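You operate a simulated robot arm through the tools that you are given. There is no shell and no other tool.

You are at the controls of a simulated robot arm. One attempt, no reset.

## Task
Clear the display and total the teal and yellow notes with ADD.
Fine: work at the side desk; the teal lot goes in the blue tray, the yellow lot stays in the stacker; leave ADD on and the total showing.

It is judged by the outcome, as a careful person would: the job done as asked, and still so three seconds after it is handed in. It fails if anything else is knocked over, pushed out of place, dropped, spilled or broken.

## Robot
A 6-joint arm with a two-finger gripper, fixed in place. Base frame: the origin is at the foot of the arm, x ahead of it, y to its left, z up. Units: m, degrees, N and s.
With the tool pointing down near the work surface it reaches from about 0.42 to 0.84 m from the base axis. Its first joint turns from -166.0 to 166.0 degrees. Payload 1.66 kg.
The tool frame sits at the grasp point between the pads (the TCP): z along the fingers, y along the line on which they close. The tips reach 0.016 m beyond it. The gripper opens to 0.111 m. The gripper's body begins 0.104 m behind the TCP.
Orientation is that of the tool frame in the base frame, as [roll, pitch, yaw] about the fixed x, y, z axes, in that order (R = Rz(yaw) Ry(pitch) Rx(roll)). With the fingers straight down and closing along the base's y, the tool's x points along the base's -x, its y along +y and its z along -z.

## Interface
- The arm moves only by the tool move_arm. Its argument "moves" is a list of rows, each a list of 3 entries, a list of its own where there are three numbers: the turn, a rotation vector about the base's x, y, z in units of 5 degrees (1.0 is 5 degrees), then the shift along the base's x, y, z in units of 20 mm (1.0 is 20 mm), then the opening in per cent of the stroke, from 0 (shut) to 100 (fully open). In form: [[[wx, wy, wz], [dx, dy, dz], hand], ...]. A call has 1 to 20 rows; each row shifts and turns the commanded pose from where the row before left it. A call with a number of a shift or a turn outside -1 to 1 is refused whole. Each row takes 0.2 s and may step no farther than 0.05 m and 8.6 degrees from the row before; otherwise, or with a gripper value out of range, the whole call is refused. A pose out of reach is approached as far as the arm can. The call stops where the force on the tool passes 40 N (or 10 N more than at its start, if that is more) or the arm is blocked; 0.2 s more then pass. The fingers move at their own pace and stop on an object; they squeeze with about 21 N. The grip force told is the motor's: it shows also when the fingers shut on nothing. Time passes only in rows, and 0.2 s behind the last, so rows that do not move let the fingers close. The reply holds the time, the measured pose of the TCP, the force on the tool along the base axes, the opening and the grip force, in the units named above and with some noise, with the torque about the TCP (base axes, N m) and any sound that the robot's microphone picked up.
- Cameras (640 x 400 px; columns grow to the right, rows downward): "scene" is fixed at [0.401, -0.4991, 1.4891]; the picture's right is [0.05, 1.00, 0.00], its down [0.95, -0.05, -0.30] and it looks along [-0.30, 0.02, -0.95] (base axes); focal length 252 px, centre (320, 200). "wrist" rides on the gripper at [0.07, 0.013, -0.143] in the tool frame; the picture's right is [-0.19, 0.98, 0.00], its down [-0.87, -0.17, -0.47] and it looks along [-0.46, -0.09, 0.88] (tool axes); focal length 230 px, centre (320, 200).
- grab_frame(camera): a new picture of that camera. No time passes.
- lift_body(by): slides the trunk up (or, below 0, down) by that many m; the arm rides with it, the base frame stays. It gives what a move gives, with no picture.
- point_at(camera, pixels): for up to 12 pixels [column, row] of the newest picture of that camera ("zoom" is the newest enlarged one), the place [x, y, z] in the base frame of the surface seen there, good to about 0.002 m. No time passes.
- close_up(camera, box): a new picture of the part [left, top, right, bottom] of that camera's present view, enlarged. No time passes.
- close_job(): hands the job in; it is judged then, once.

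Open the gripper and draw the arm clear of the work before you hand the job in, unless the task says otherwise.

The tools are called after ">>>" by a JSON object that holds its "fn" and its "kwargs". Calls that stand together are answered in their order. move_arm: Moves the arm, as the interface text tells. Its arguments: {"type":"object","properties":{"moves":{"type":"array","items":{"type":"array"}}},"required":["moves"]} The other tools are called the same way: lift_body (by) slides the trunk up or down; grab_frame (camera) takes a picture; point_at (camera, pixels) gives the place of the surface under pixels of a picture; close_up (camera, box) takes an enlarged picture of a part of a camera's view; close_job () hands the job in.

At the start:

```text
t: 0.0
position: [0.1988, -0.4565, 1.1694]
ee_rot: [179.9, -0.1, 180.0]
force: [-0.1, -0.7, 0.2]
wrist_torque: [0.0, -0.02, -0.01]
grip_width: 0.1108
grip_force: 0.1
trunk travel left (down, up): [-0.075, 0.515]
```

scene: 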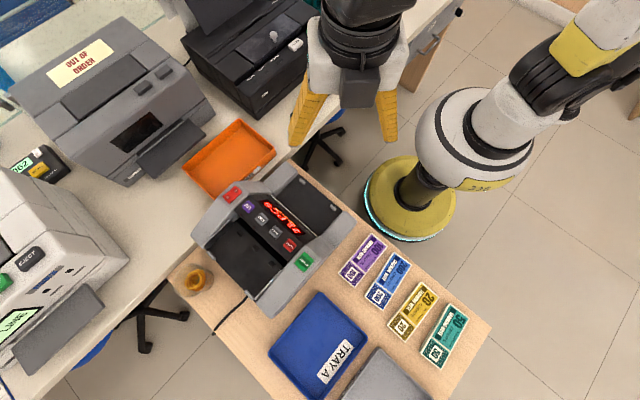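
wrist: 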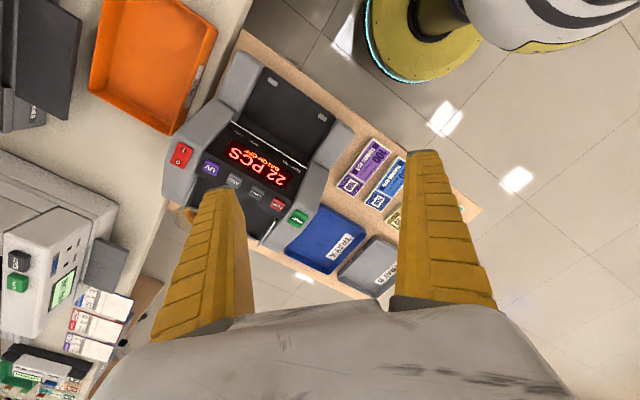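

The scene shows a note counter on the side desk around (270,235), bundles of purple/blue/yellow/teal notes at (360,260)-(445,335), and the blue tray at (318,345). I'll look closer at each before moving.

>>> {"fn": "close_up", "kwargs": {"camera": "scene", "box": [180, 150, 360, 320]}}

>>> {"fn": "close_up", "kwargs": {"camera": "scene", "box": [320, 220, 500, 400]}}

>>> {"fn": "close_up", "kwargs": {"camera": "wrist", "box": [150, 50, 410, 310]}}

```text
2.35 times, centred on (270, 235) of scene
```

zoom: 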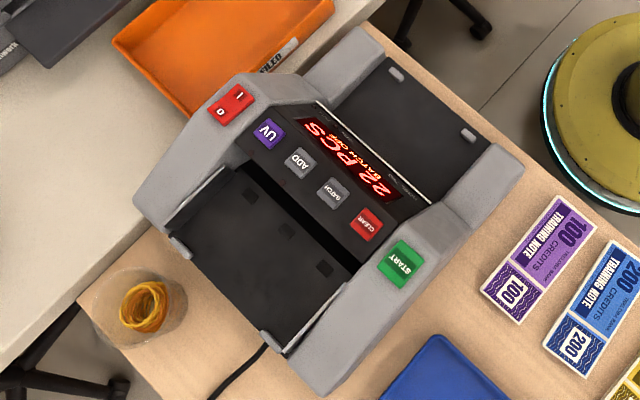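

```text
2.22 times, centred on (410, 310) of scene
```

zoom: 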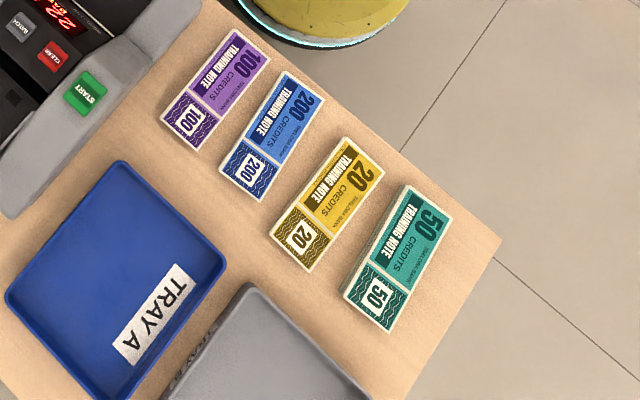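

```text
1.54 times, centred on (280, 180) of wrist
```

zoom: 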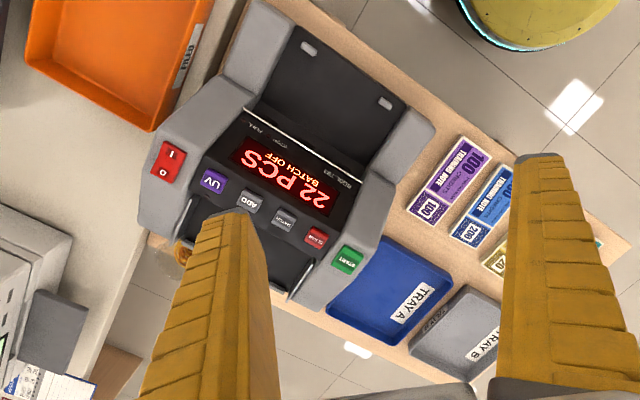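

I need heights of the machine's parts and the notes. In the first zoom-like views I'll query the scene pixels on the two black bays, the buttons, the trays and the notes.

>>> {"fn": "grab_frame", "kwargs": {"camera": "scene"}}

>>> {"fn": "point_at", "kwargs": {"camera": "scene", "pixels": [[231, 194], [249, 208], [263, 217], [276, 231], [290, 244], [303, 261], [245, 240], [255, 270], [310, 205], [325, 190], [285, 180], [330, 215]]}}

>>> {"fn": "point_at", "kwargs": {"camera": "scene", "pixels": [[340, 273], [372, 236], [384, 247], [355, 286], [425, 282], [436, 293], [408, 341], [388, 324], [455, 304], [466, 313], [438, 369], [421, 354]]}}

>>> {"fn": "point_at", "kwargs": {"camera": "scene", "pixels": [[318, 335], [318, 293], [270, 350], [366, 340], [330, 395], [400, 350], [197, 279], [380, 395], [475, 330], [360, 300], [285, 220], [215, 165]]}}

```text
taken
```

scene: 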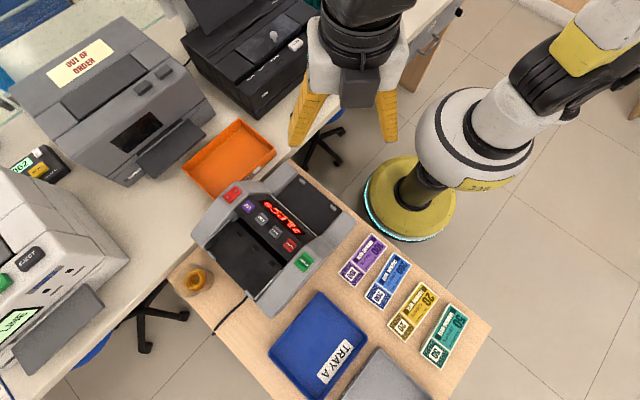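

```text
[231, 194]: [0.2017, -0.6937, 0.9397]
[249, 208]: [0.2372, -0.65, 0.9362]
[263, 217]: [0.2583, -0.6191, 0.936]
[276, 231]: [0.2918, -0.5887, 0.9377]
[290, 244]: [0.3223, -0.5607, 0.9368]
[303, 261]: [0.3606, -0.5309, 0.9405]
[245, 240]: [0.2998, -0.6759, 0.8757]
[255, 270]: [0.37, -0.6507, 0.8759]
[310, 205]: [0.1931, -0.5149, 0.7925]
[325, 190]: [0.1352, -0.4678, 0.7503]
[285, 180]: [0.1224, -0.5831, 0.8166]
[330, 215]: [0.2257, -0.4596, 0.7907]
```

```text
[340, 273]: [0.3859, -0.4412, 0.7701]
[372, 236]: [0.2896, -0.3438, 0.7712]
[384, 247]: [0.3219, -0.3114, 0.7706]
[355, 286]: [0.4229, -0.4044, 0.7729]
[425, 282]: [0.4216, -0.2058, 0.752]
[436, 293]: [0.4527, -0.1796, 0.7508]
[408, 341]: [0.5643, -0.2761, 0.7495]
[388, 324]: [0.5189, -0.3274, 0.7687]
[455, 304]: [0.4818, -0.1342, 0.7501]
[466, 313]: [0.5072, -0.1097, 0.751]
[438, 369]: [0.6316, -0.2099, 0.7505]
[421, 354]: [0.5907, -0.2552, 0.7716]
```

```text
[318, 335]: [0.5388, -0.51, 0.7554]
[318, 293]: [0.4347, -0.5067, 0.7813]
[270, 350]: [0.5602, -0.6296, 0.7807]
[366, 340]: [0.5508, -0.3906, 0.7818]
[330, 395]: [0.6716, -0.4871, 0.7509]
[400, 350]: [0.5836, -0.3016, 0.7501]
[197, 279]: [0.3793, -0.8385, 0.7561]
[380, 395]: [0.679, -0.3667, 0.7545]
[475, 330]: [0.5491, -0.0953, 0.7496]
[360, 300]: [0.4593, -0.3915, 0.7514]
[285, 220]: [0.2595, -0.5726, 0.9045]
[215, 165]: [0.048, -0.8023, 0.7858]
```

Table top is z≈0.75; the robot-side bay is low (≈0.79, stacker) and the far bay is high (≈0.876, hopper). I'll zoom to the panel and measure its slope.

>>> {"fn": "close_up", "kwargs": {"camera": "scene", "box": [220, 180, 330, 280]}}

```text
4.00 times, centred on (275, 230) of scene
```

zoom: 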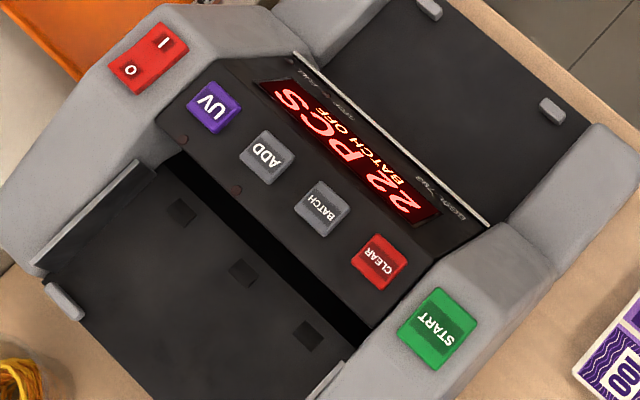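

The zoom shows START (437,328), CLEAR (380,262), ADD (267,157), hopper with side guide at (100,215) and rear stop lips. I'll measure panel, button and hopper points.

>>> {"fn": "point_at", "kwargs": {"camera": "zoom", "pixels": [[267, 157], [380, 262], [437, 328], [322, 210], [293, 240], [330, 180], [365, 215], [395, 232], [245, 175], [210, 150], [350, 290], [440, 225]]}}

>>> {"fn": "point_at", "kwargs": {"camera": "zoom", "pixels": [[180, 170], [60, 270], [205, 380], [280, 330], [150, 240], [64, 300], [330, 330], [240, 240], [95, 220], [120, 360], [340, 383], [160, 200]]}}

>>> {"fn": "point_at", "kwargs": {"camera": "zoom", "pixels": [[300, 60], [490, 222], [550, 110], [430, 8], [400, 60], [470, 130], [500, 170], [540, 200], [580, 125], [350, 40], [600, 160], [390, 20]]}}

```text
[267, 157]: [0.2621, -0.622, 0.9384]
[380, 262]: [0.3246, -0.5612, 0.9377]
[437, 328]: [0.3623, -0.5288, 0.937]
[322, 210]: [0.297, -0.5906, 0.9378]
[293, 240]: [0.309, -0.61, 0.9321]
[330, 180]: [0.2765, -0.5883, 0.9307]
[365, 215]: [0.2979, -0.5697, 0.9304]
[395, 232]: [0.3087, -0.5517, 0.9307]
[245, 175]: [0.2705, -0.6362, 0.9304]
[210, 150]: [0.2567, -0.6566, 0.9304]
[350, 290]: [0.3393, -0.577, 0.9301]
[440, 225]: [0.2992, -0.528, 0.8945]
```

```text
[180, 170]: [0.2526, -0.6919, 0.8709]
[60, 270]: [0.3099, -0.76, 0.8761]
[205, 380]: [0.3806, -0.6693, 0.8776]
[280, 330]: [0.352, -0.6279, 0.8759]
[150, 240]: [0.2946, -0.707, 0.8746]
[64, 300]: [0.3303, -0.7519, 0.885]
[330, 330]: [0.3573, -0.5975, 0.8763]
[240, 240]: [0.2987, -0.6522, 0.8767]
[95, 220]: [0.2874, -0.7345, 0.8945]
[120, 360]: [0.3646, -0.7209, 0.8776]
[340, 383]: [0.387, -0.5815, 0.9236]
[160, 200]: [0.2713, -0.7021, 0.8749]
```

```text
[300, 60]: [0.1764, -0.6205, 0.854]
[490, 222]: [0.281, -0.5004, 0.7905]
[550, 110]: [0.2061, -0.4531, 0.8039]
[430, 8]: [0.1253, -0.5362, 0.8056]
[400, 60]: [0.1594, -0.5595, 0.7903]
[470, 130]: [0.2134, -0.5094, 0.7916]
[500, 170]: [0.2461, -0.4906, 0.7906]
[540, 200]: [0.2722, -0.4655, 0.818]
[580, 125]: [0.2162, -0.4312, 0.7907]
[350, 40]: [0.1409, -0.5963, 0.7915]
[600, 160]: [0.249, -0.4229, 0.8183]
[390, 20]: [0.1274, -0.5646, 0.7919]
```

The button panel is flat (z≈0.930, button tops 0.938), so straight-down presses work. Now I measure the note bundles with a zoom on the teal and yellow.

>>> {"fn": "close_up", "kwargs": {"camera": "scene", "box": [370, 270, 490, 380]}}

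```text
3.64 times, centred on (430, 325) of scene
```

zoom: 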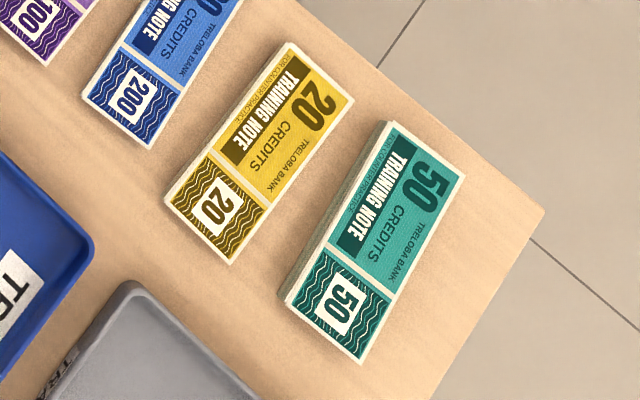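

>>> {"fn": "point_at", "kwargs": {"camera": "zoom", "pixels": [[395, 124], [463, 175], [363, 360], [294, 304], [375, 240], [284, 298], [289, 46], [353, 94], [232, 264], [167, 200], [260, 155], [163, 198]]}}

>>> {"fn": "point_at", "kwargs": {"camera": "zoom", "pixels": [[240, 10], [180, 85], [145, 148], [88, 92], [330, 200], [230, 110], [300, 240], [400, 300], [110, 300], [300, 150], [40, 190], [220, 60]]}}

```text
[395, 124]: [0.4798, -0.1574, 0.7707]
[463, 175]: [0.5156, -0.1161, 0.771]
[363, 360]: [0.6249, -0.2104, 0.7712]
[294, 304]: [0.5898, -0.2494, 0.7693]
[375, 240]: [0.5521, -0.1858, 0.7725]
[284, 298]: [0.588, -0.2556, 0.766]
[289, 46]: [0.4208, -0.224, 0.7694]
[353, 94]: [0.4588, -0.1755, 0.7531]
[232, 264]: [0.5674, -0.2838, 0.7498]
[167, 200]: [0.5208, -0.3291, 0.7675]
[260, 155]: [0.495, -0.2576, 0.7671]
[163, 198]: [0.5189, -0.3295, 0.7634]
```

```text
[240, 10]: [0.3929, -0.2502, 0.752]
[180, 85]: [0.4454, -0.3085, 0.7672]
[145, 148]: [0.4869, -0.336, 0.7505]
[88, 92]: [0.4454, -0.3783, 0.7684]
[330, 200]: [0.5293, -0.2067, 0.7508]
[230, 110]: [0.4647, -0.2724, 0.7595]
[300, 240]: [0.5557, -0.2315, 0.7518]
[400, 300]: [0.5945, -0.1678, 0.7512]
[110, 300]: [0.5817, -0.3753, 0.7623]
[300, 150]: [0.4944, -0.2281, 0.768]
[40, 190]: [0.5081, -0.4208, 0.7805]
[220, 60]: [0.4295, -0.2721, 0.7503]
```

CLEAR is at (0.3246, -0.5612) with top z≈0.938. I shut the gripper, turn it -45° to line up with the machine and move to 60 mm above CLEAR.

>>> {"fn": "move_arm", "kwargs": {"moves": [[[0, 0, -0.9], [0.629, -0.5235, -0.85], 0], [[0, 0, -0.9], [0.629, -0.5235, -0.85], 0], [[0, 0, -0.9], [0.629, -0.5235, -0.85], 0], [[0, 0, -0.9], [0.629, -0.5235, -0.85], 0], [[0, 0, -0.9], [0.629, -0.5235, -0.85], 0], [[0, 0, -0.9], [0.629, -0.5235, -0.85], 0], [[0, 0, -0.9], [0.629, -0.5235, -0.85], 0], [[0, 0, -0.9], [0.629, -0.5235, -0.85], 0], [[0, 0, -0.9], [0.629, -0.5235, -0.85], 0], [[0, 0, -0.9], [0.629, -0.5235, -0.85], 0]]}}

>>> {"fn": "grab_frame", "kwargs": {"camera": "scene"}}

>>> {"fn": "grab_frame", "kwargs": {"camera": "wrist"}}

```text
t: 2.2
position: [0.3232, -0.5619, 0.9975]
ee_rot: [-180.0, 0.0, 135.0]
force: [-0.2, 0.3, 0.3]
wrist_torque: [-0.04, 0.0, 0.02]
grip_width: 0.0001
grip_force: 20.9
trunk travel left (down, up): [-0.075, 0.515]
```

```text
taken
```

scene: 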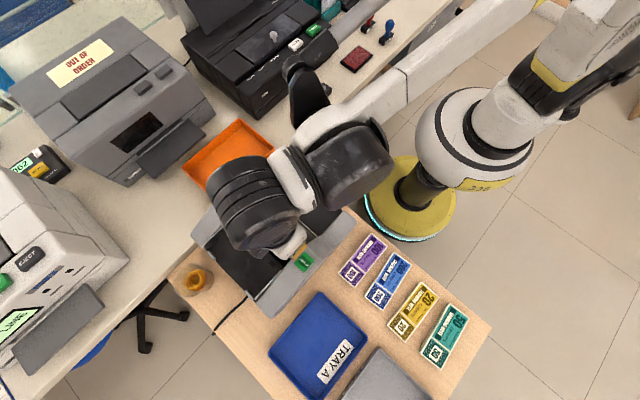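

```text
taken
```

wrist: 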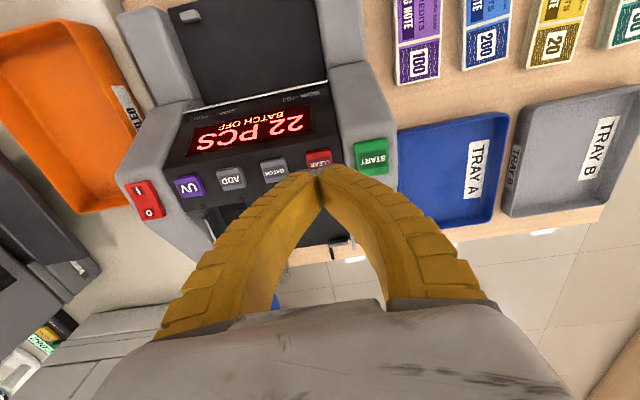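

The wrist view shows the display "22 PCS / BATCH OFF" and CLEAR under the fingertips at (319,160). I'll re-measure buttons in this view for accuracy.

>>> {"fn": "point_at", "kwargs": {"camera": "wrist", "pixels": [[318, 158], [371, 157], [274, 170], [230, 179], [187, 187], [327, 82], [195, 110], [390, 210], [480, 175], [450, 150], [400, 130], [500, 130]]}}

>>> {"fn": "close_up", "kwargs": {"camera": "wrist", "box": [110, 70, 420, 260]}}

```text
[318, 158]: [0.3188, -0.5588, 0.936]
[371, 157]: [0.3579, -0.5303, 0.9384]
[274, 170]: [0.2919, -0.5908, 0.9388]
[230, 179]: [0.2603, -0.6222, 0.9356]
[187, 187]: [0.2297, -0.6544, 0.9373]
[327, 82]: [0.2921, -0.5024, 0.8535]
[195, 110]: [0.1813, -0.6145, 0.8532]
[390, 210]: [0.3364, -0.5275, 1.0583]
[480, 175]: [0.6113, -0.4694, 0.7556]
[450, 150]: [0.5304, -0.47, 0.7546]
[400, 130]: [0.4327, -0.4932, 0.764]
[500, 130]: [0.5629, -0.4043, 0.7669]
```

```text
2.06 times, centred on (265, 165) of wrist
```

zoom: 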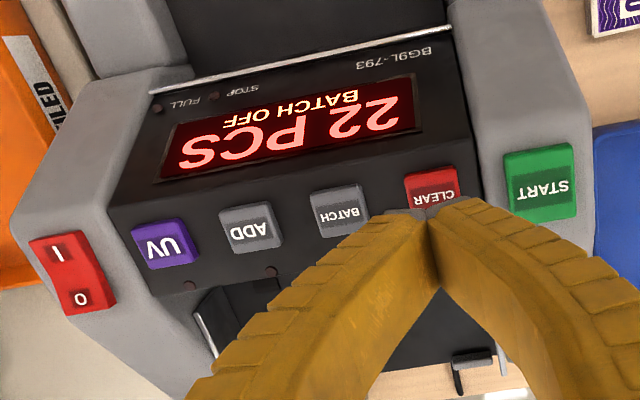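

Tips are 44 mm above CLEAR. I descend to just above it, press in small steps and lift.

>>> {"fn": "move_arm", "kwargs": {"moves": [[[0, 0, 0], [0, 0, -1], 0], [[0, 0, 0], [0, 0, -1], 0], [[0, 0, 0], [0, 0, -0.2], 0], [[0, 0, 0], [0, 0, -0.1], 0], [[0, 0, 0], [0, 0, -0.1], 0]]}}

>>> {"fn": "close_up", "kwargs": {"camera": "wrist", "box": [110, 70, 420, 260]}}

```text
t: 3.4
position: [0.325, -0.5622, 0.9519]
ee_rot: [-180.0, 0.0, 135.0]
force: [-0.4, 0.0, 0.3]
wrist_torque: [0.04, -0.02, -0.02]
grip_width: 0.0
grip_force: 21.0
trunk travel left (down, up): [-0.075, 0.515]
```

```text
2.06 times, centred on (265, 165) of wrist
```

zoom: 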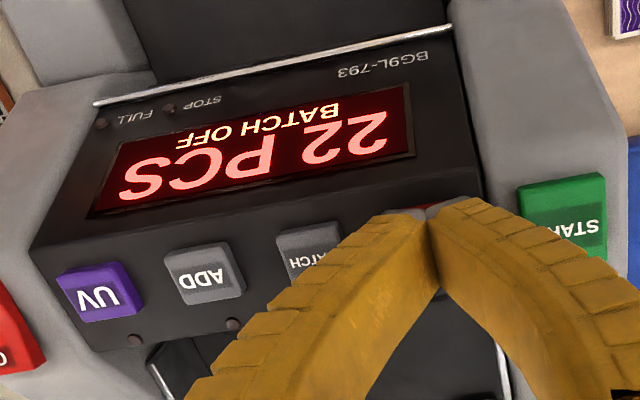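

No contact force yet at TCP z=0.952. I continue in 2 mm and then 1 mm steps.

>>> {"fn": "move_arm", "kwargs": {"moves": [[[0, 0, 0], [0, 0, -0.1], 0], [[0, 0, 0], [0, 0, -0.05], 0], [[0, 0, 0], [0, 0, -0.05], 0]]}}

>>> {"fn": "close_up", "kwargs": {"camera": "wrist", "box": [110, 70, 420, 260]}}

```text
t: 4.2
position: [0.3256, -0.5616, 0.9482]
ee_rot: [-180.0, -0.1, 135.1]
force: [-0.3, 0.3, 0.8]
wrist_torque: [0.03, 0.0, -0.01]
grip_width: 0.0061
grip_force: 28.2
trunk travel left (down, up): [-0.075, 0.515]
heard: click
```

```text
2.06 times, centred on (265, 165) of wrist
```

zoom: 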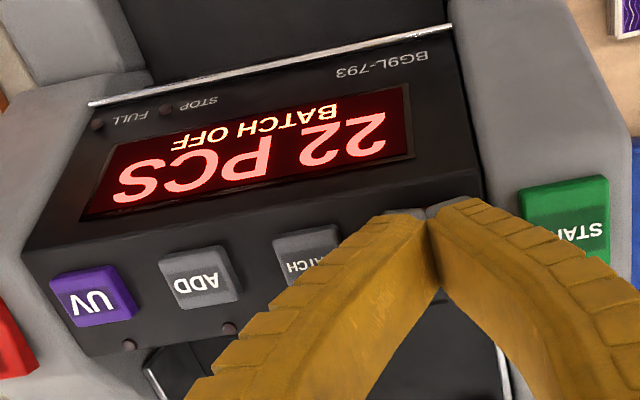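

A click was heard, but the display still reads 22 PCS, perhaps changing on release. I lift and look.

>>> {"fn": "move_arm", "kwargs": {"moves": [[[0, 0, 0], [0, 0, 0.2], 0], [[0, 0, 0], [0, 0, 0.6], 0], [[0, 0, 0], [0, 0, 0.2], 0]]}}

>>> {"fn": "close_up", "kwargs": {"camera": "wrist", "box": [110, 70, 420, 260]}}

```text
t: 5.0
position: [0.3252, -0.563, 0.9658]
ee_rot: [-179.9, 0.0, 135.0]
force: [0.2, -0.7, 0.3]
wrist_torque: [0.0, 0.01, 0.02]
grip_width: 0.0001
grip_force: 29.0
trunk travel left (down, up): [-0.075, 0.515]
```

```text
2.06 times, centred on (265, 165) of wrist
```

zoom: 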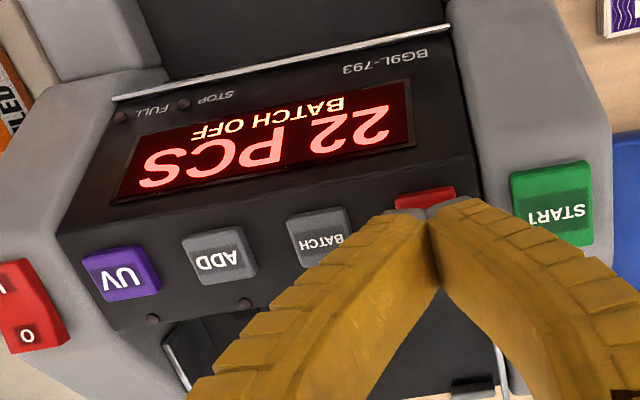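

The display didn't clear. I press again a little deeper and hold, watching for force and sound.

>>> {"fn": "move_arm", "kwargs": {"moves": [[[0, 0, 0], [0, 0, -0.6], 0], [[0, 0, 0], [0, 0, -0.2], 0], [[0, 0, 0], [0, 0, -0.1], 0], [[0, 0, 0], [0, 0, -0.1], 0], [[0, 0, 0], [0, 0, 0], 0], [[0, 0, 0], [0, 0, 0], 0], [[0, 0, 0], [0, 0, 0], 0]]}}

>>> {"fn": "close_up", "kwargs": {"camera": "wrist", "box": [110, 70, 420, 260]}}

```text
t: 6.6
position: [0.3254, -0.5619, 0.9474]
ee_rot: [179.9, 0.0, 135.0]
force: [-0.2, 0.3, 0.7]
wrist_torque: [0.01, 0.04, -0.01]
grip_width: 0.0057
grip_force: 28.4
trunk travel left (down, up): [-0.075, 0.515]
heard: click
```

```text
2.06 times, centred on (265, 165) of wrist
```

zoom: 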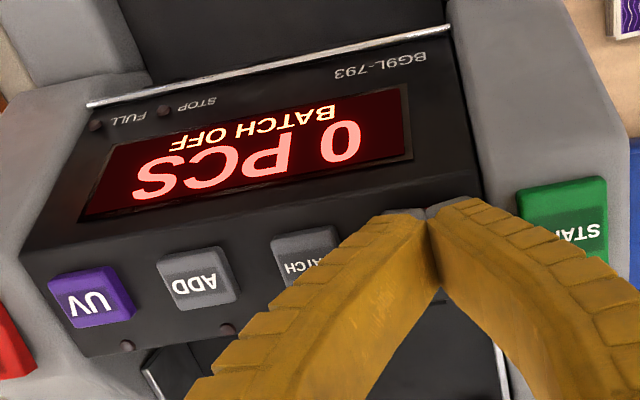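

The display now reads "0 PCS" – the button wants a short hold. I lift, shift to ADD at (0.261,-0.622), and press it the same way with hold.

>>> {"fn": "move_arm", "kwargs": {"moves": [[[0, 0, 0], [0, 0, 0.5], 0], [[0, 0, 0], [0, 0, 0.5], 0], [[0, 0, 0], [-0.8, -0.75, 0], 0], [[0, 0, 0], [-0.8, -0.75, 0], 0], [[0, 0, 0], [-0.8, -0.75, 0], 0], [[0, 0, 0], [-0.8, -0.75, 0], 0], [[0, 0, 0], [0, 0, 0], 0]]}}

>>> {"fn": "close_up", "kwargs": {"camera": "wrist", "box": [200, 50, 480, 240]}}

```text
t: 8.2
position: [0.26, -0.6207, 0.9681]
ee_rot: [179.9, -0.1, 135.1]
force: [0.9, -0.3, 0.6]
wrist_torque: [0.03, -0.03, 0.02]
grip_width: 0.0002
grip_force: 28.8
trunk travel left (down, up): [-0.075, 0.515]
```

```text
2.11 times, centred on (340, 145) of wrist
```

zoom: 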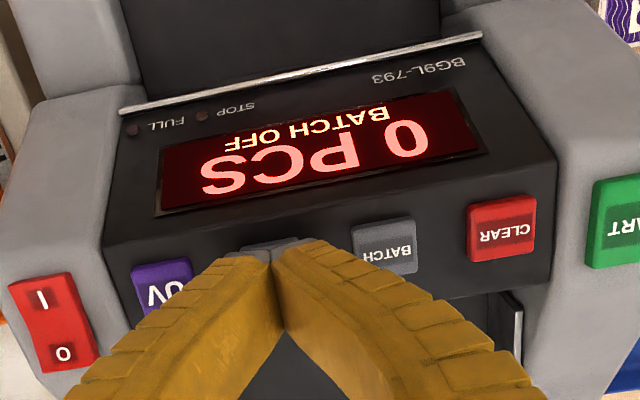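

The fingertips at (270,250) sit over ADD. I press with the same depth and hold.

>>> {"fn": "move_arm", "kwargs": {"moves": [[[0, 0, 0], [0, 0, -0.6], 0], [[0, 0, 0], [0, 0, -0.2], 0], [[0, 0, 0], [0, 0, -0.1], 0], [[0, 0, 0], [0, 0, -0.1], 0], [[0, 0, 0], [0, 0, 0], 0], [[0, 0, 0], [0, 0, 0], 0], [[0, 0, 0], [0, 0, 0], 0]]}}

>>> {"fn": "close_up", "kwargs": {"camera": "wrist", "box": [200, 50, 480, 240]}}

```text
t: 9.8
position: [0.2613, -0.6208, 0.9473]
ee_rot: [-180.0, 0.0, 135.0]
force: [-0.4, -0.6, 0.4]
wrist_torque: [-0.02, -0.01, -0.02]
grip_width: 0.006
grip_force: 28.5
trunk travel left (down, up): [-0.075, 0.515]
```

```text
2.11 times, centred on (340, 145) of wrist
```

zoom: 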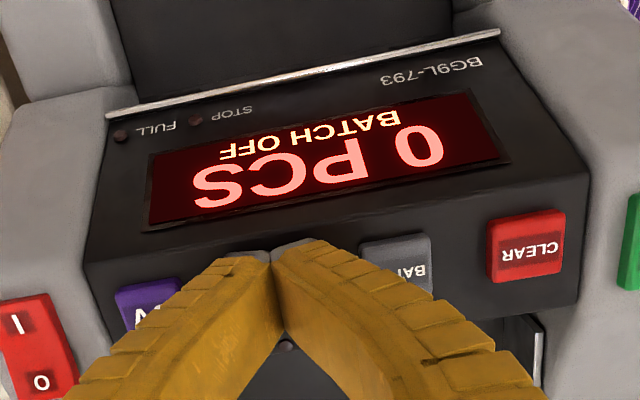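

No click yet. I press 2 mm further in 1 mm steps.

>>> {"fn": "move_arm", "kwargs": {"moves": [[[0, 0, 0], [0, 0, -0.05], 0], [[0, 0, 0], [0, 0, -0.05], 0], [[0, 0, 0], [0, 0, 0], 0], [[0, 0, 0], [0, 0, 0], 0]]}}

>>> {"fn": "close_up", "kwargs": {"camera": "wrist", "box": [200, 50, 480, 240]}}

```text
t: 10.8
position: [0.2608, -0.6203, 0.9449]
ee_rot: [180.0, 0.0, 135.0]
force: [-0.1, -0.6, 3.3]
wrist_torque: [-0.02, 0.02, 0.0]
grip_width: 0.0058
grip_force: 28.4
trunk travel left (down, up): [-0.075, 0.515]
heard: click
```

```text
2.11 times, centred on (340, 145) of wrist
```

zoom: 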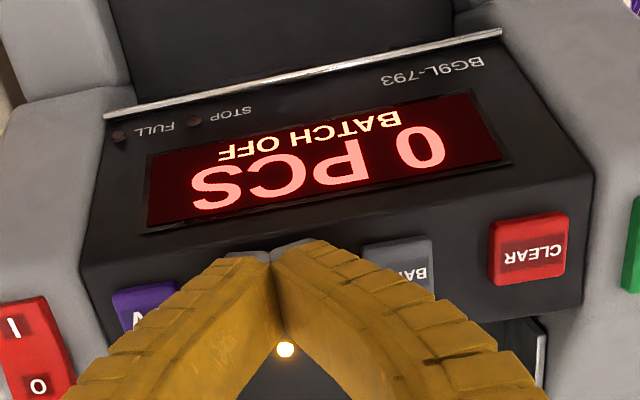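

The ADD lamp at (285,348) is now lit. I lift clear, then travel toward the teal bundle with the gripper opening.

>>> {"fn": "move_arm", "kwargs": {"moves": [[[0, 0, 0], [0, 0, 1], 0], [[0, 0, 0], [0, 0, 1], 0], [[0, 0, 0], [0, 0, 1], 0], [[0, 0, 0], [0, 0, 1], 0], [[0, 0, 0], [0, 0, 1], 0], [[0, 0, 0.06], [0.65, 0.98, 0], 80], [[0, 0, 0.06], [0.65, 0.98, 0], 80], [[0, 0, 0.06], [0.65, 0.98, 0], 80], [[0, 0, 0.06], [0.65, 0.98, 0], 80], [[0, 0, 0.06], [0.65, 0.98, 0], 80], [[0, 0, 0.06], [0.65, 0.98, 0], 80], [[0, 0, 0.06], [0.65, 0.98, 0], 80], [[0, 0, 0.06], [0.65, 0.98, 0], 80], [[0, 0, 0.06], [0.65, 0.98, 0], 80], [[0, 0, 0.06], [0.65, 0.98, 0], 80], [[0, 0, 0.06], [0.65, 0.98, 0], 80], [[0, 0, 0.06], [0.65, 0.98, 0], 80], [[0, 0, 0.06], [0.65, 0.98, 0], 80], [[0, 0, 0.06], [0.65, 0.98, 0], 80], [[0, 0, 0.06], [0.65, 0.98, 0], 80]]}}

>>> {"fn": "grab_frame", "kwargs": {"camera": "wrist"}}

>>> {"fn": "grab_frame", "kwargs": {"camera": "scene"}}

>>> {"fn": "close_up", "kwargs": {"camera": "scene", "box": [220, 180, 330, 280]}}

```text
t: 15.0
position: [0.4556, -0.3246, 1.0446]
ee_rot: [180.0, -0.1, 139.6]
force: [0.6, 1.0, -0.8]
wrist_torque: [-0.02, -0.01, 0.0]
grip_width: 0.0901
grip_force: 0.7
trunk travel left (down, up): [-0.075, 0.515]
```

```text
taken
```

wrist: 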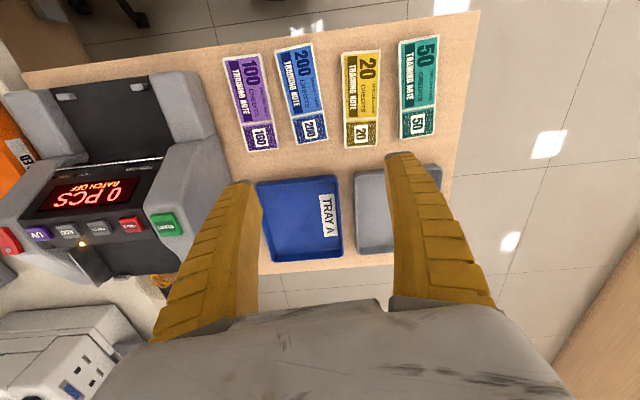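

```text
taken
```

scene: 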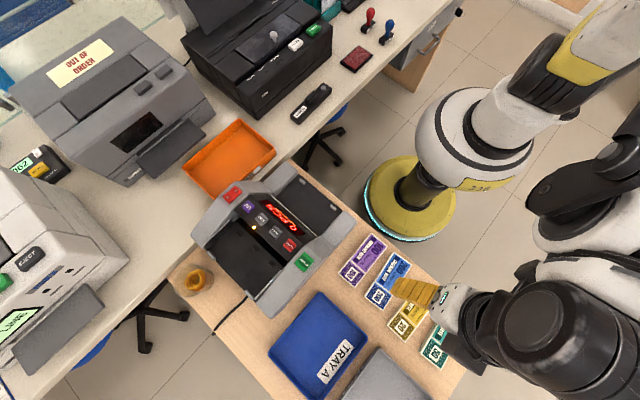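

```text
4.00 times, centred on (275, 230) of scene
```

zoom: 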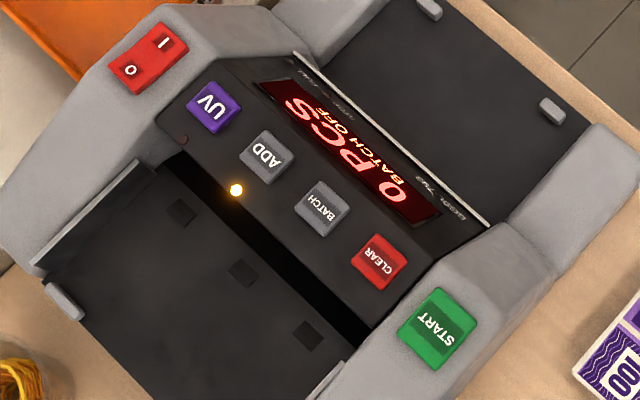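

ADD lamp stays lit and display reads 0 PCS. I zoom the wrist view on teal and yellow to refine their corners.

>>> {"fn": "close_up", "kwargs": {"camera": "wrist", "box": [320, 20, 460, 160]}}

```text
2.86 times, centred on (390, 90) of wrist
```

zoom: 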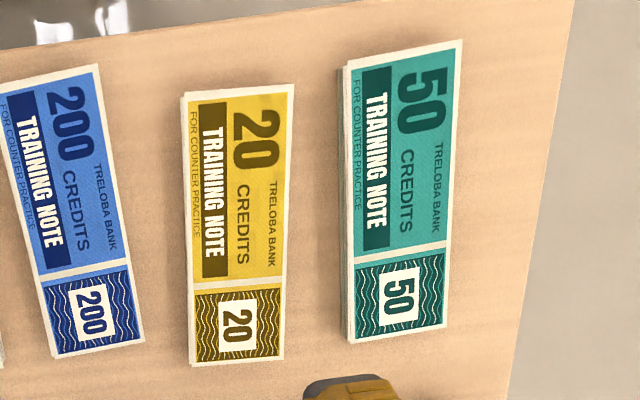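

>>> {"fn": "point_at", "kwargs": {"camera": "zoom", "pixels": [[353, 62], [460, 43], [444, 325], [355, 339], [187, 98], [291, 87], [281, 358], [192, 363], [400, 200], [240, 230], [348, 200], [452, 190]]}}

```text
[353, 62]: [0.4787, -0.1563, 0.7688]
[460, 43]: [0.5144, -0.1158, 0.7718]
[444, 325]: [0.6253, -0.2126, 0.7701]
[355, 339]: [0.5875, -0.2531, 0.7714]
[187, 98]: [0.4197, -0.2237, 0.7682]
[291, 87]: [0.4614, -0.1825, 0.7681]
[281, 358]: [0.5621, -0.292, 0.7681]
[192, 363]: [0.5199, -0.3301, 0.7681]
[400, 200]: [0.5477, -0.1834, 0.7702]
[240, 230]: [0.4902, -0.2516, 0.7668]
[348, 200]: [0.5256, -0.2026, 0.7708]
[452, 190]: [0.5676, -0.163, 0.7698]
```

Teal centre is (0.5515,-0.1845), long axis at about -41°, ~58 mm wide. I move to hover above it at z=0.85.

>>> {"fn": "move_arm", "kwargs": {"moves": [[[0, 0, 0], [0.48, 0.7, -0.97], 82], [[0, 0, 0], [0.48, 0.7, -0.97], 82], [[0, 0, 0], [0.48, 0.7, -0.97], 82], [[0, 0, 0], [0.48, 0.7, -0.97], 82], [[0, 0, 0], [0.48, 0.7, -0.97], 82], [[0, 0, 0], [0.48, 0.7, -0.97], 82], [[0, 0, 0], [0.48, 0.7, -0.97], 82], [[0, 0, 0], [0.48, 0.7, -0.97], 82], [[0, 0, 0], [0.48, 0.7, -0.97], 82], [[0, 0, 0], [0.48, 0.7, -0.97], 82]]}}

>>> {"fn": "grab_frame", "kwargs": {"camera": "wrist"}}

```text
t: 17.2
position: [0.5522, -0.184, 0.85]
ee_rot: [179.9, 0.1, 139.6]
force: [0.1, -0.3, -0.6]
wrist_torque: [0.02, 0.02, -0.02]
grip_width: 0.0921
grip_force: 0.5
trunk travel left (down, up): [-0.075, 0.515]
```

```text
taken
```

wrist: 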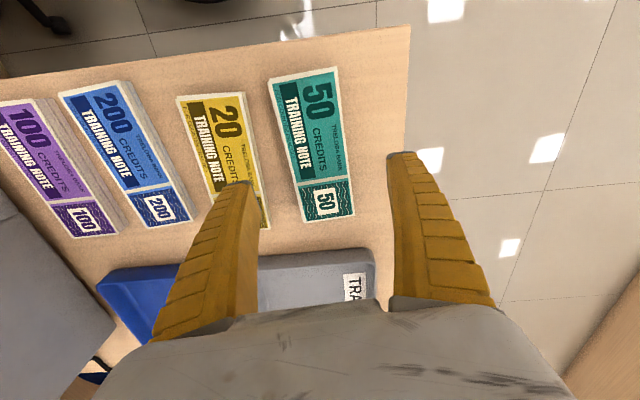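

The open fingers straddle teal with the yellow clear by >1 cm on the left. I narrow to 75 % and descend to TCP z=0.7685.

>>> {"fn": "move_arm", "kwargs": {"moves": [[[0, 0, 0], [0, 0, 0], 75], [[0, 0, 0], [0, 0, -1], 75], [[0, 0, 0], [0, 0, -1], 75], [[0, 0, 0], [0, 0, -1], 75], [[0, 0, 0], [0, 0, -0.5], 75], [[0, 0, 0], [0, 0, -0.4], 75], [[0, 0, 0], [0, 0, -0.15], 75]]}}

>>> {"fn": "grab_frame", "kwargs": {"camera": "wrist"}}

```text
t: 18.8
position: [0.5516, -0.1874, 0.7696]
ee_rot: [-180.0, 0.0, 139.5]
force: [-0.3, -0.5, -0.3]
wrist_torque: [-0.02, 0.01, 0.02]
grip_width: 0.0845
grip_force: 0.7
trunk travel left (down, up): [-0.075, 0.515]
```

```text
taken
```

wrist: 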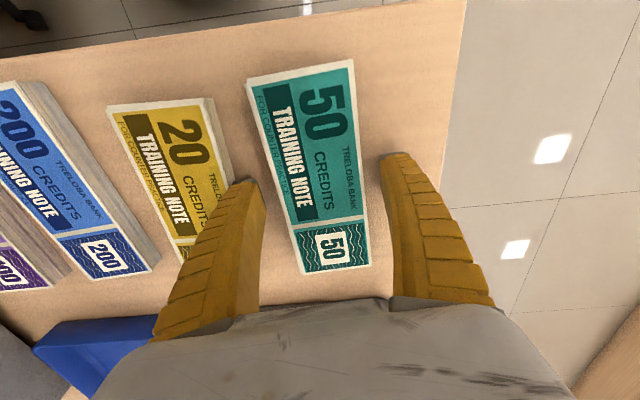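

Fingers straddle the teal bundle evenly near mid-length. I close and wait for the grip.

>>> {"fn": "move_arm", "kwargs": {"moves": [[[0, 0, 0], [0, 0, 0], 0], [[0, 0, 0], [0, 0, 0], 0], [[0, 0, 0], [0, 0, 0], 0], [[0, 0, 0], [0, 0, 0], 0]]}}

```text
t: 19.8
position: [0.5516, -0.1873, 0.7693]
ee_rot: [-179.9, 0.0, 139.5]
force: [0.7, 0.8, 4.6]
wrist_torque: [-0.03, 0.04, -0.1]
grip_width: 0.0578
grip_force: 20.7
trunk travel left (down, up): [-0.075, 0.515]
```

Gripped at 57.8 mm. I lift gently and check.

>>> {"fn": "move_arm", "kwargs": {"moves": [[[0, 0, 0], [0, 0, 0.25], 0], [[0, 0, 0], [0, 0, 0.5], 0], [[0, 0, 0], [0, 0, 1], 0], [[0, 0, 0], [0, 0, 1], 0], [[0, 0, 0], [0, 0, 1], 0], [[0, 0, 0], [0, 0, 1], 0]]}}

>>> {"fn": "grab_frame", "kwargs": {"camera": "wrist"}}

>>> {"fn": "grab_frame", "kwargs": {"camera": "scene"}}

```text
t: 21.2
position: [0.5531, -0.1882, 0.8668]
ee_rot: [180.0, 0.1, 139.5]
force: [0.1, 0.1, -1.1]
wrist_torque: [0.01, -0.05, -0.03]
grip_width: 0.0572
grip_force: 21.0
trunk travel left (down, up): [-0.075, 0.515]
```

```text
taken
```

wrist: 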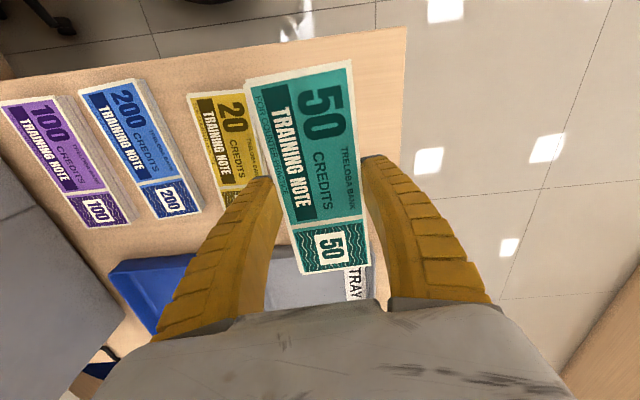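

```text
taken
```

scene: 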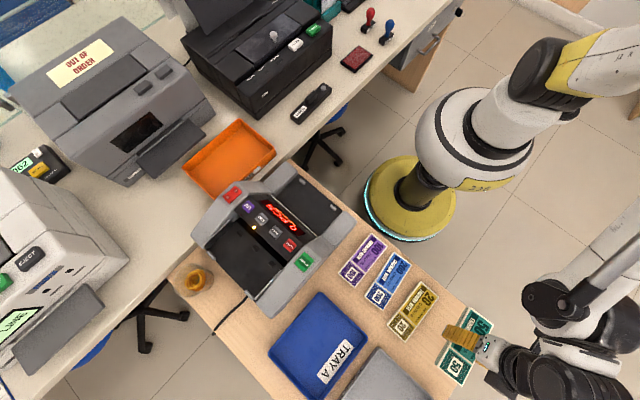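

Teal is held level. I lift to z≈1.03, turn it +85.5° so its long side matches the hopper width, and start travelling toward the hopper.

>>> {"fn": "move_arm", "kwargs": {"moves": [[[0, 0, 0], [0, 0, 1], 0], [[0, 0, 0], [0, 0, 1], 0], [[0, 0, 0.95], [0, 0, 1], 0], [[0, 0, 0.95], [0, 0, 1], 0], [[0, 0, 0.95], [0, 0, 1], 0], [[0, 0, 0.95], [0, 0, 1], 0], [[0, 0, 0.95], [0, 0, 1], 0], [[0, 0, 0.95], [0, 0, 1], 0], [[0, 0, 0.95], [-0.455, -0.98, 0], 0], [[0, 0, 0.95], [-0.455, -0.98, 0], 0], [[0, 0, 0.95], [-0.455, -0.98, 0], 0], [[0, 0, 0.95], [-0.455, -0.98, 0], 0], [[0, 0, 0.95], [-0.455, -0.98, 0], 0], [[0, 0, 0.95], [-0.455, -0.98, 0], 0], [[0, 0, 0.95], [-0.455, -0.98, 0], 0], [[0, 0, 0.95], [-0.455, -0.98, 0], 0], [[0, 0, 0.95], [-0.455, -0.98, 0], 0], [[0, 0, 0.95], [-0.455, -0.98, 0], 0], [[0, 0, 0.95], [-0.455, -0.98, 0], 0], [[0, 0, 0.95], [-0.455, -0.98, 0], 0]]}}

>>> {"fn": "grab_frame", "kwargs": {"camera": "wrist"}}

>>> {"fn": "grab_frame", "kwargs": {"camera": "scene"}}

```text
t: 25.4
position: [0.4412, -0.4219, 1.025]
ee_rot: [-180.0, 0.0, -134.8]
force: [0.1, -1.3, -0.8]
wrist_torque: [0.0, -0.01, -0.01]
grip_width: 0.0575
grip_force: 20.5
trunk travel left (down, up): [-0.075, 0.515]
```

```text
taken
```

wrist: 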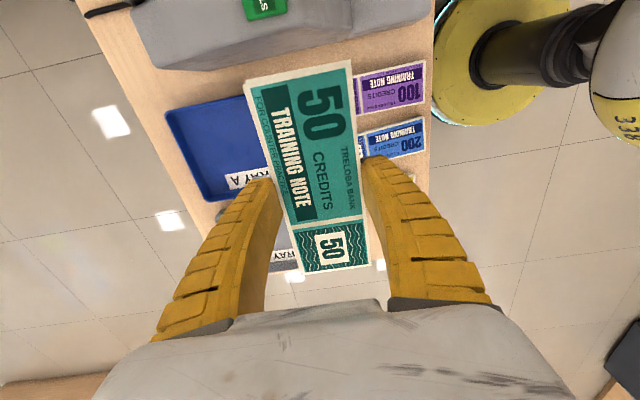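

```text
taken
```

scene: 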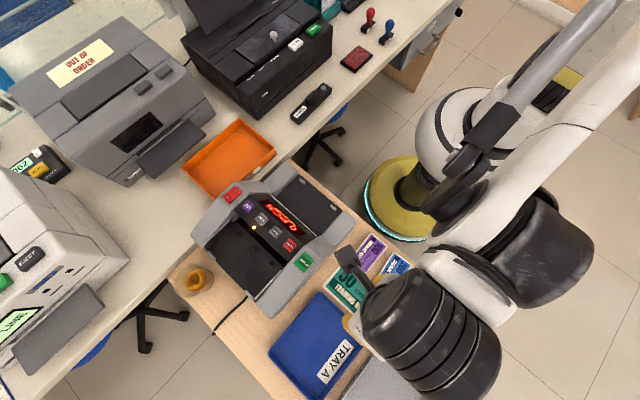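

Turned properly (yaw -135) with teal level. I continue to above the hopper at (0.3345,-0.658).

>>> {"fn": "move_arm", "kwargs": {"moves": [[[0, 0, 0], [-0.455, -0.98, 0], 0], [[0, 0, 0], [-0.455, -0.98, 0], 0], [[0, 0, 0], [-0.455, -0.98, 0], 0], [[0, 0, 0], [-0.455, -0.98, 0], 0], [[0, 0, 0], [-0.455, -0.98, 0], 0], [[0, 0, 0], [-0.455, -0.98, 0], 0], [[0, 0, 0], [-0.455, -0.98, 0], 0], [[0, 0, 0], [-0.455, -0.98, 0], 0], [[0, 0, 0], [-0.455, -0.98, 0], 0], [[0, 0, 0], [-0.455, -0.98, 0], 0], [[0, 0, 0], [-0.455, -0.98, 0], 0], [[0, 0, 0], [-0.455, -0.98, 0], 0], [[0, 0, 0], [0, 0, 0], 0]]}}

>>> {"fn": "grab_frame", "kwargs": {"camera": "wrist"}}

>>> {"fn": "grab_frame", "kwargs": {"camera": "scene"}}

```text
t: 28.2
position: [0.335, -0.6585, 1.0258]
ee_rot: [-180.0, -0.1, -135.0]
force: [0.6, -0.3, -1.3]
wrist_torque: [-0.01, 0.01, -0.01]
grip_width: 0.0574
grip_force: 20.7
trunk travel left (down, up): [-0.075, 0.515]
```

```text
taken
```

wrist: 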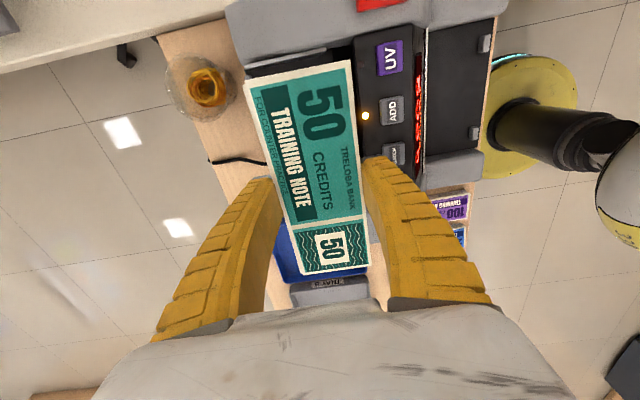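

```text
taken
```

scene: 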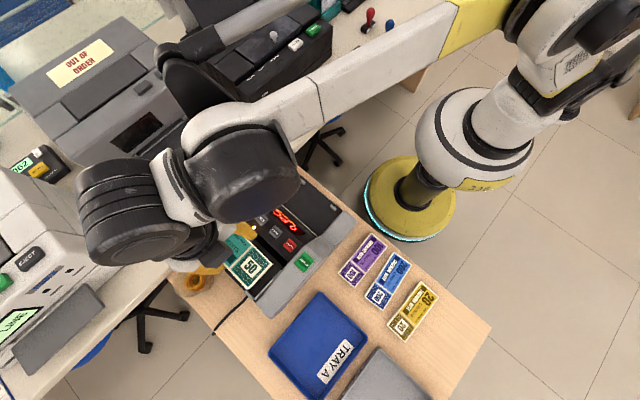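

Teal hangs above the hopper. I measure its held corners and nearby hopper walls before lowering.

>>> {"fn": "close_up", "kwargs": {"camera": "wrist", "box": [220, 0, 440, 200]}}

>>> {"fn": "point_at", "kwargs": {"camera": "wrist", "pixels": [[247, 84], [349, 63], [368, 262], [302, 272], [300, 150], [330, 150]]}}

>>> {"fn": "point_at", "kwargs": {"camera": "scene", "pixels": [[255, 288], [245, 300], [265, 300], [262, 310], [272, 285], [240, 282], [285, 272], [228, 257]]}}

```text
2.00 times, centred on (330, 100) of wrist
```

zoom: 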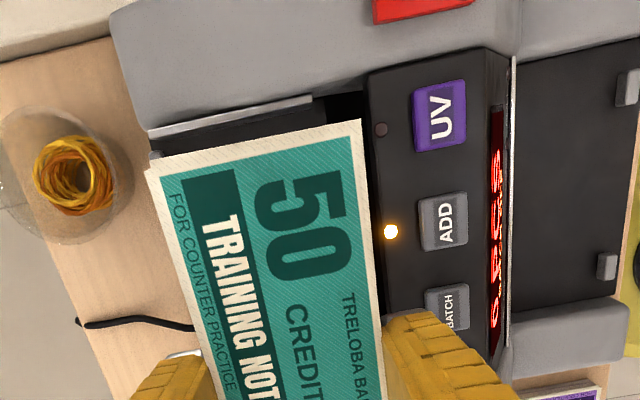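

```text
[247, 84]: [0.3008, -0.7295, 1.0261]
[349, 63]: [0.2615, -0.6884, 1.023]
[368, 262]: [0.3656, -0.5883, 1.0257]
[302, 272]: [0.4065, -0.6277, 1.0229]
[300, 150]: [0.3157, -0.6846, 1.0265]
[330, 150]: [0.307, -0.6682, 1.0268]
```

```text
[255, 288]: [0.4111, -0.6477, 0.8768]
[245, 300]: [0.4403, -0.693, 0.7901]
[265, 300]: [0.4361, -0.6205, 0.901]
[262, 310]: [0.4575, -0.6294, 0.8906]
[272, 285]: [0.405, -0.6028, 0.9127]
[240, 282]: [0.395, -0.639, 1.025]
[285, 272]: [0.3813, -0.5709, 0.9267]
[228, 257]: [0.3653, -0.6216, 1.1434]
```

>>> {"fn": "point_at", "kwargs": {"camera": "zoom", "pixels": [[155, 133], [308, 99], [155, 155], [200, 140], [330, 105], [375, 80], [372, 140], [390, 290]]}}

```text
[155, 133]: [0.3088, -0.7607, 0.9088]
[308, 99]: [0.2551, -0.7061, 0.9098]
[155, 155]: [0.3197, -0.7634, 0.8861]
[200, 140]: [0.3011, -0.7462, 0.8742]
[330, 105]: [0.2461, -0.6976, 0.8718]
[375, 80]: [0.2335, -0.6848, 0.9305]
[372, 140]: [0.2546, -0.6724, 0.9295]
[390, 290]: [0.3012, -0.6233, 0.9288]
```

Teal lies W -0.303…-0.157 within hopper walls (-0.319…-0.142), but the panel rear edge is close to the front finger, so I shift 5 mm rearward and lower to just above the floor.

>>> {"fn": "move_arm", "kwargs": {"moves": [[[0, 0, 0], [0.18, -0.18, 0], 0], [[0, 0, 0], [0, 0, -1], 0], [[0, 0, 0], [0, 0, -1], 0], [[0, 0, 0], [0, 0, -1], 0], [[0, 0, 0], [0, 0, -1], 0], [[0, 0, 0], [0, 0, -1], 0], [[0, 0, 0], [0, 0, -0.8], 0], [[0, 0, 0], [0, 0, -0.3], 0], [[0, 0, 0], [0, 0, -0.15], 0]]}}

>>> {"fn": "grab_frame", "kwargs": {"camera": "wrist"}}

```text
t: 30.2
position: [0.3374, -0.6613, 0.9005]
ee_rot: [180.0, 0.1, -135.0]
force: [-0.4, -0.3, -0.6]
wrist_torque: [-0.01, -0.03, -0.01]
grip_width: 0.0573
grip_force: 20.6
trunk travel left (down, up): [-0.075, 0.515]
```

```text
taken
```

wrist: 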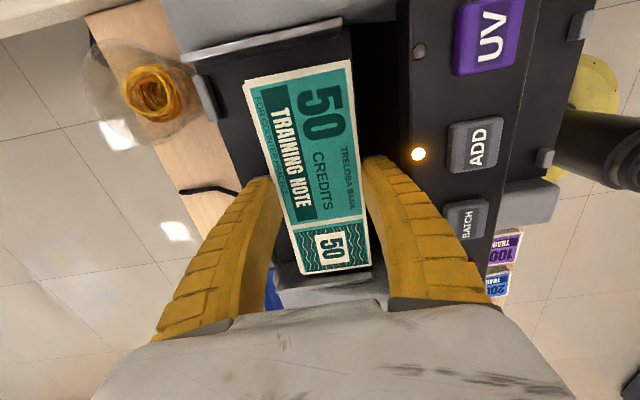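

Teal is inside the hopper just above the floor with no contact. I lower in 1 mm steps till near the floor, then open slightly.

>>> {"fn": "move_arm", "kwargs": {"moves": [[[0, 0, 0], [0, 0, -0.08], 0], [[0, 0, 0], [0, 0, -0.06], 0], [[0, 0, 0], [0, 0, 0], 0]]}}

```text
t: 31.0
position: [0.3374, -0.6615, 0.8964]
ee_rot: [180.0, 0.1, -135.0]
force: [0.8, 0.1, -1.5]
wrist_torque: [0.0, -0.02, 0.04]
grip_width: 0.0573
grip_force: 20.8
trunk travel left (down, up): [-0.075, 0.515]
```

Close to the floor; I release by opening to 64 % (≈71 mm), staying clear of the panel edge.

>>> {"fn": "move_arm", "kwargs": {"moves": [[[0, 0, 0], [0, 0, 0], 60], [[0, 0, 0], [0, 0, 0], 64], [[0, 0, 0], [0, 0, 0], 64]]}}

>>> {"fn": "grab_frame", "kwargs": {"camera": "wrist"}}

```text
t: 31.8
position: [0.3376, -0.6619, 0.8965]
ee_rot: [-180.0, 0.1, -135.0]
force: [4.5, -3.2, -2.4]
wrist_torque: [-0.02, -0.01, -0.02]
grip_width: 0.0686
grip_force: 0.0
trunk travel left (down, up): [-0.075, 0.515]
```

```text
taken
```

wrist: 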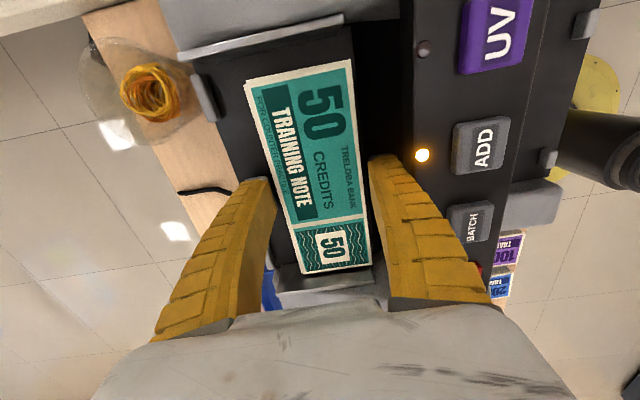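

A ~5 N side force shows the front finger just brushing the panel edge. I back off 2.5 mm rearward, then lift straight up.

>>> {"fn": "move_arm", "kwargs": {"moves": [[[0, 0, 0], [0.09, -0.09, 0], 62], [[0, 0, 0], [0, 0, 0], 62]]}}

```text
t: 32.4
position: [0.3396, -0.6634, 0.8964]
ee_rot: [179.9, 0.0, -135.0]
force: [1.5, 0.3, -0.4]
wrist_torque: [-0.01, 0.03, -0.01]
grip_width: 0.0706
grip_force: 0.8
trunk travel left (down, up): [-0.075, 0.515]
```

Force gone. Lifting straight up.

>>> {"fn": "move_arm", "kwargs": {"moves": [[[0, 0, 0], [0, 0, 0.3], 62], [[0, 0, 0], [0, 0, 0.7], 62], [[0, 0, 0], [0, 0, 1], 62], [[0, 0, 0], [0, 0, 1], 62], [[0, 0, 0], [0, 0, 1], 62], [[0, 0, 0], [0, 0, 1], 62]]}}

>>> {"fn": "grab_frame", "kwargs": {"camera": "wrist"}}

>>> {"fn": "close_up", "kwargs": {"camera": "scene", "box": [220, 180, 330, 280]}}

```text
t: 33.8
position: [0.3394, -0.6639, 0.9984]
ee_rot: [-180.0, 0.0, -135.1]
force: [-0.7, 0.0, -0.2]
wrist_torque: [-0.04, 0.03, -0.01]
grip_width: 0.0702
grip_force: 1.4
trunk travel left (down, up): [-0.075, 0.515]
```

```text
taken
```

wrist: 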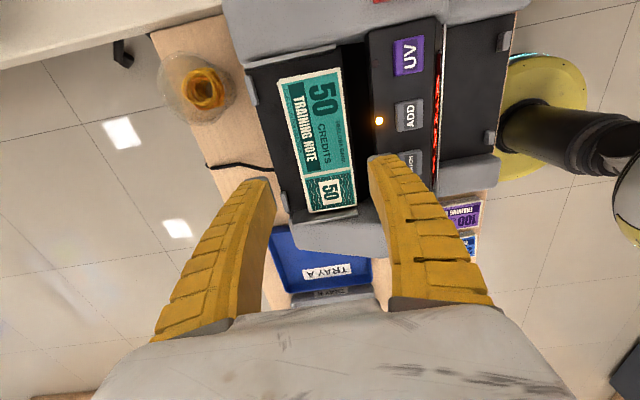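

```text
4.00 times, centred on (275, 230) of scene
```

zoom: 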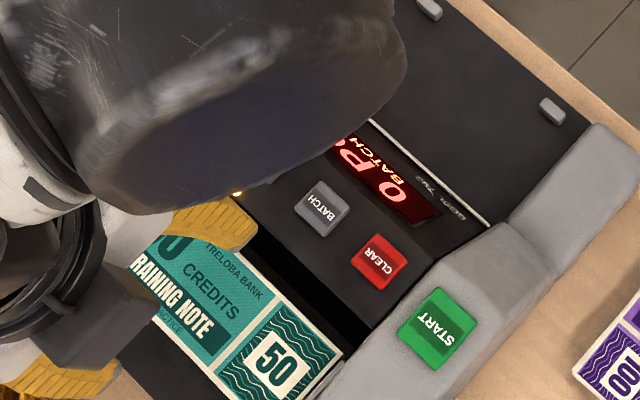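

Teal lies squarely in the hopper and nothing started by itself. I go over START (0.361,-0.530) with closed fingers.

>>> {"fn": "move_arm", "kwargs": {"moves": [[[0, 0, 0], [0.155, 0.956, 0], 0], [[0, 0, 0], [0.155, 0.956, 0], 0], [[0, 0, 0], [0.155, 0.956, 0], 0], [[0, 0, 0], [0.155, 0.956, 0], 0], [[0, 0, 0], [0.155, 0.956, 0], 0], [[0, 0, 0], [0.155, 0.956, 0], 0], [[0, 0, 0], [0.155, 0.956, 0], 0], [[0, 0, 0], [0, 0, -0.9], 0], [[0, 0, 0], [0, 0, -0.6], 0], [[0, 0, 0], [0, 0, 0], 0]]}}

>>> {"fn": "grab_frame", "kwargs": {"camera": "wrist"}}

>>> {"fn": "grab_frame", "kwargs": {"camera": "scene"}}

```text
t: 36.0
position: [0.3618, -0.5289, 0.9671]
ee_rot: [180.0, -0.1, -134.9]
force: [0.5, 0.7, 0.0]
wrist_torque: [-0.04, -0.01, 0.0]
grip_width: 0.0002
grip_force: 21.2
trunk travel left (down, up): [-0.075, 0.515]
```

```text
taken
```

wrist: 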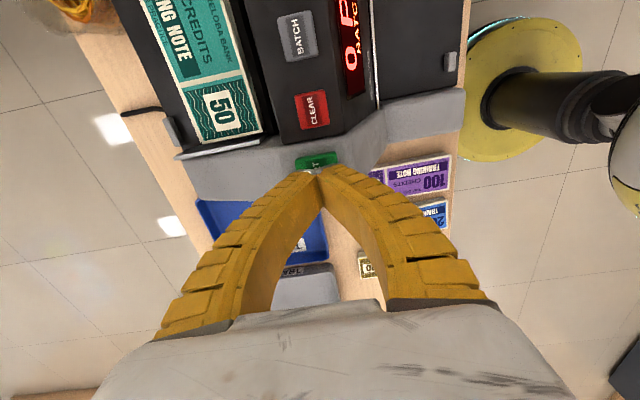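

```text
taken
```

scene: 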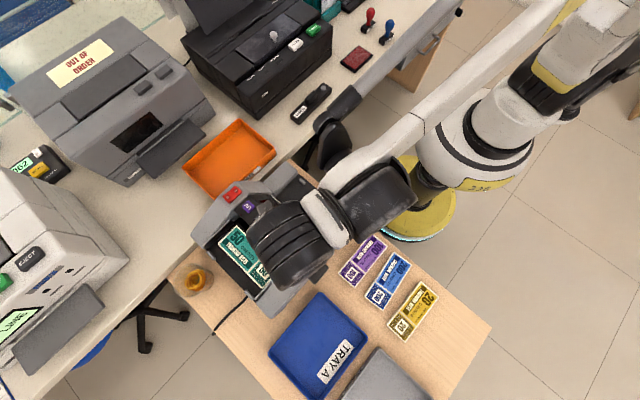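

Tips are over START (318,163). I press with hold, stepping slowly.

>>> {"fn": "move_arm", "kwargs": {"moves": [[[0, 0, 0], [0, 0, -0.6], 0], [[0, 0, 0], [0, 0, -0.2], 0], [[0, 0, 0], [0, 0, -0.1], 0], [[0, 0, 0], [0, 0, -0.1], 0], [[0, 0, 0], [0, 0, 0], 0], [[0, 0, 0], [0, 0, 0], 0]]}}

>>> {"fn": "grab_frame", "kwargs": {"camera": "wrist"}}

```text
t: 37.4
position: [0.3617, -0.5305, 0.9485]
ee_rot: [-180.0, 0.0, -135.1]
force: [0.8, -0.2, 2.1]
wrist_torque: [-0.02, -0.03, 0.04]
grip_width: 0.0058
grip_force: 29.0
trunk travel left (down, up): [-0.075, 0.515]
heard: click
```

```text
taken
```

wrist: 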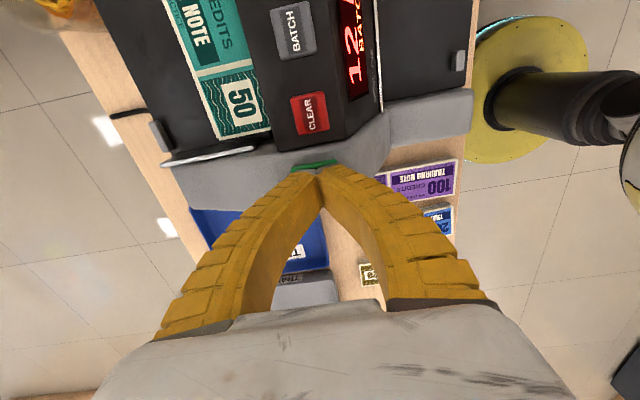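

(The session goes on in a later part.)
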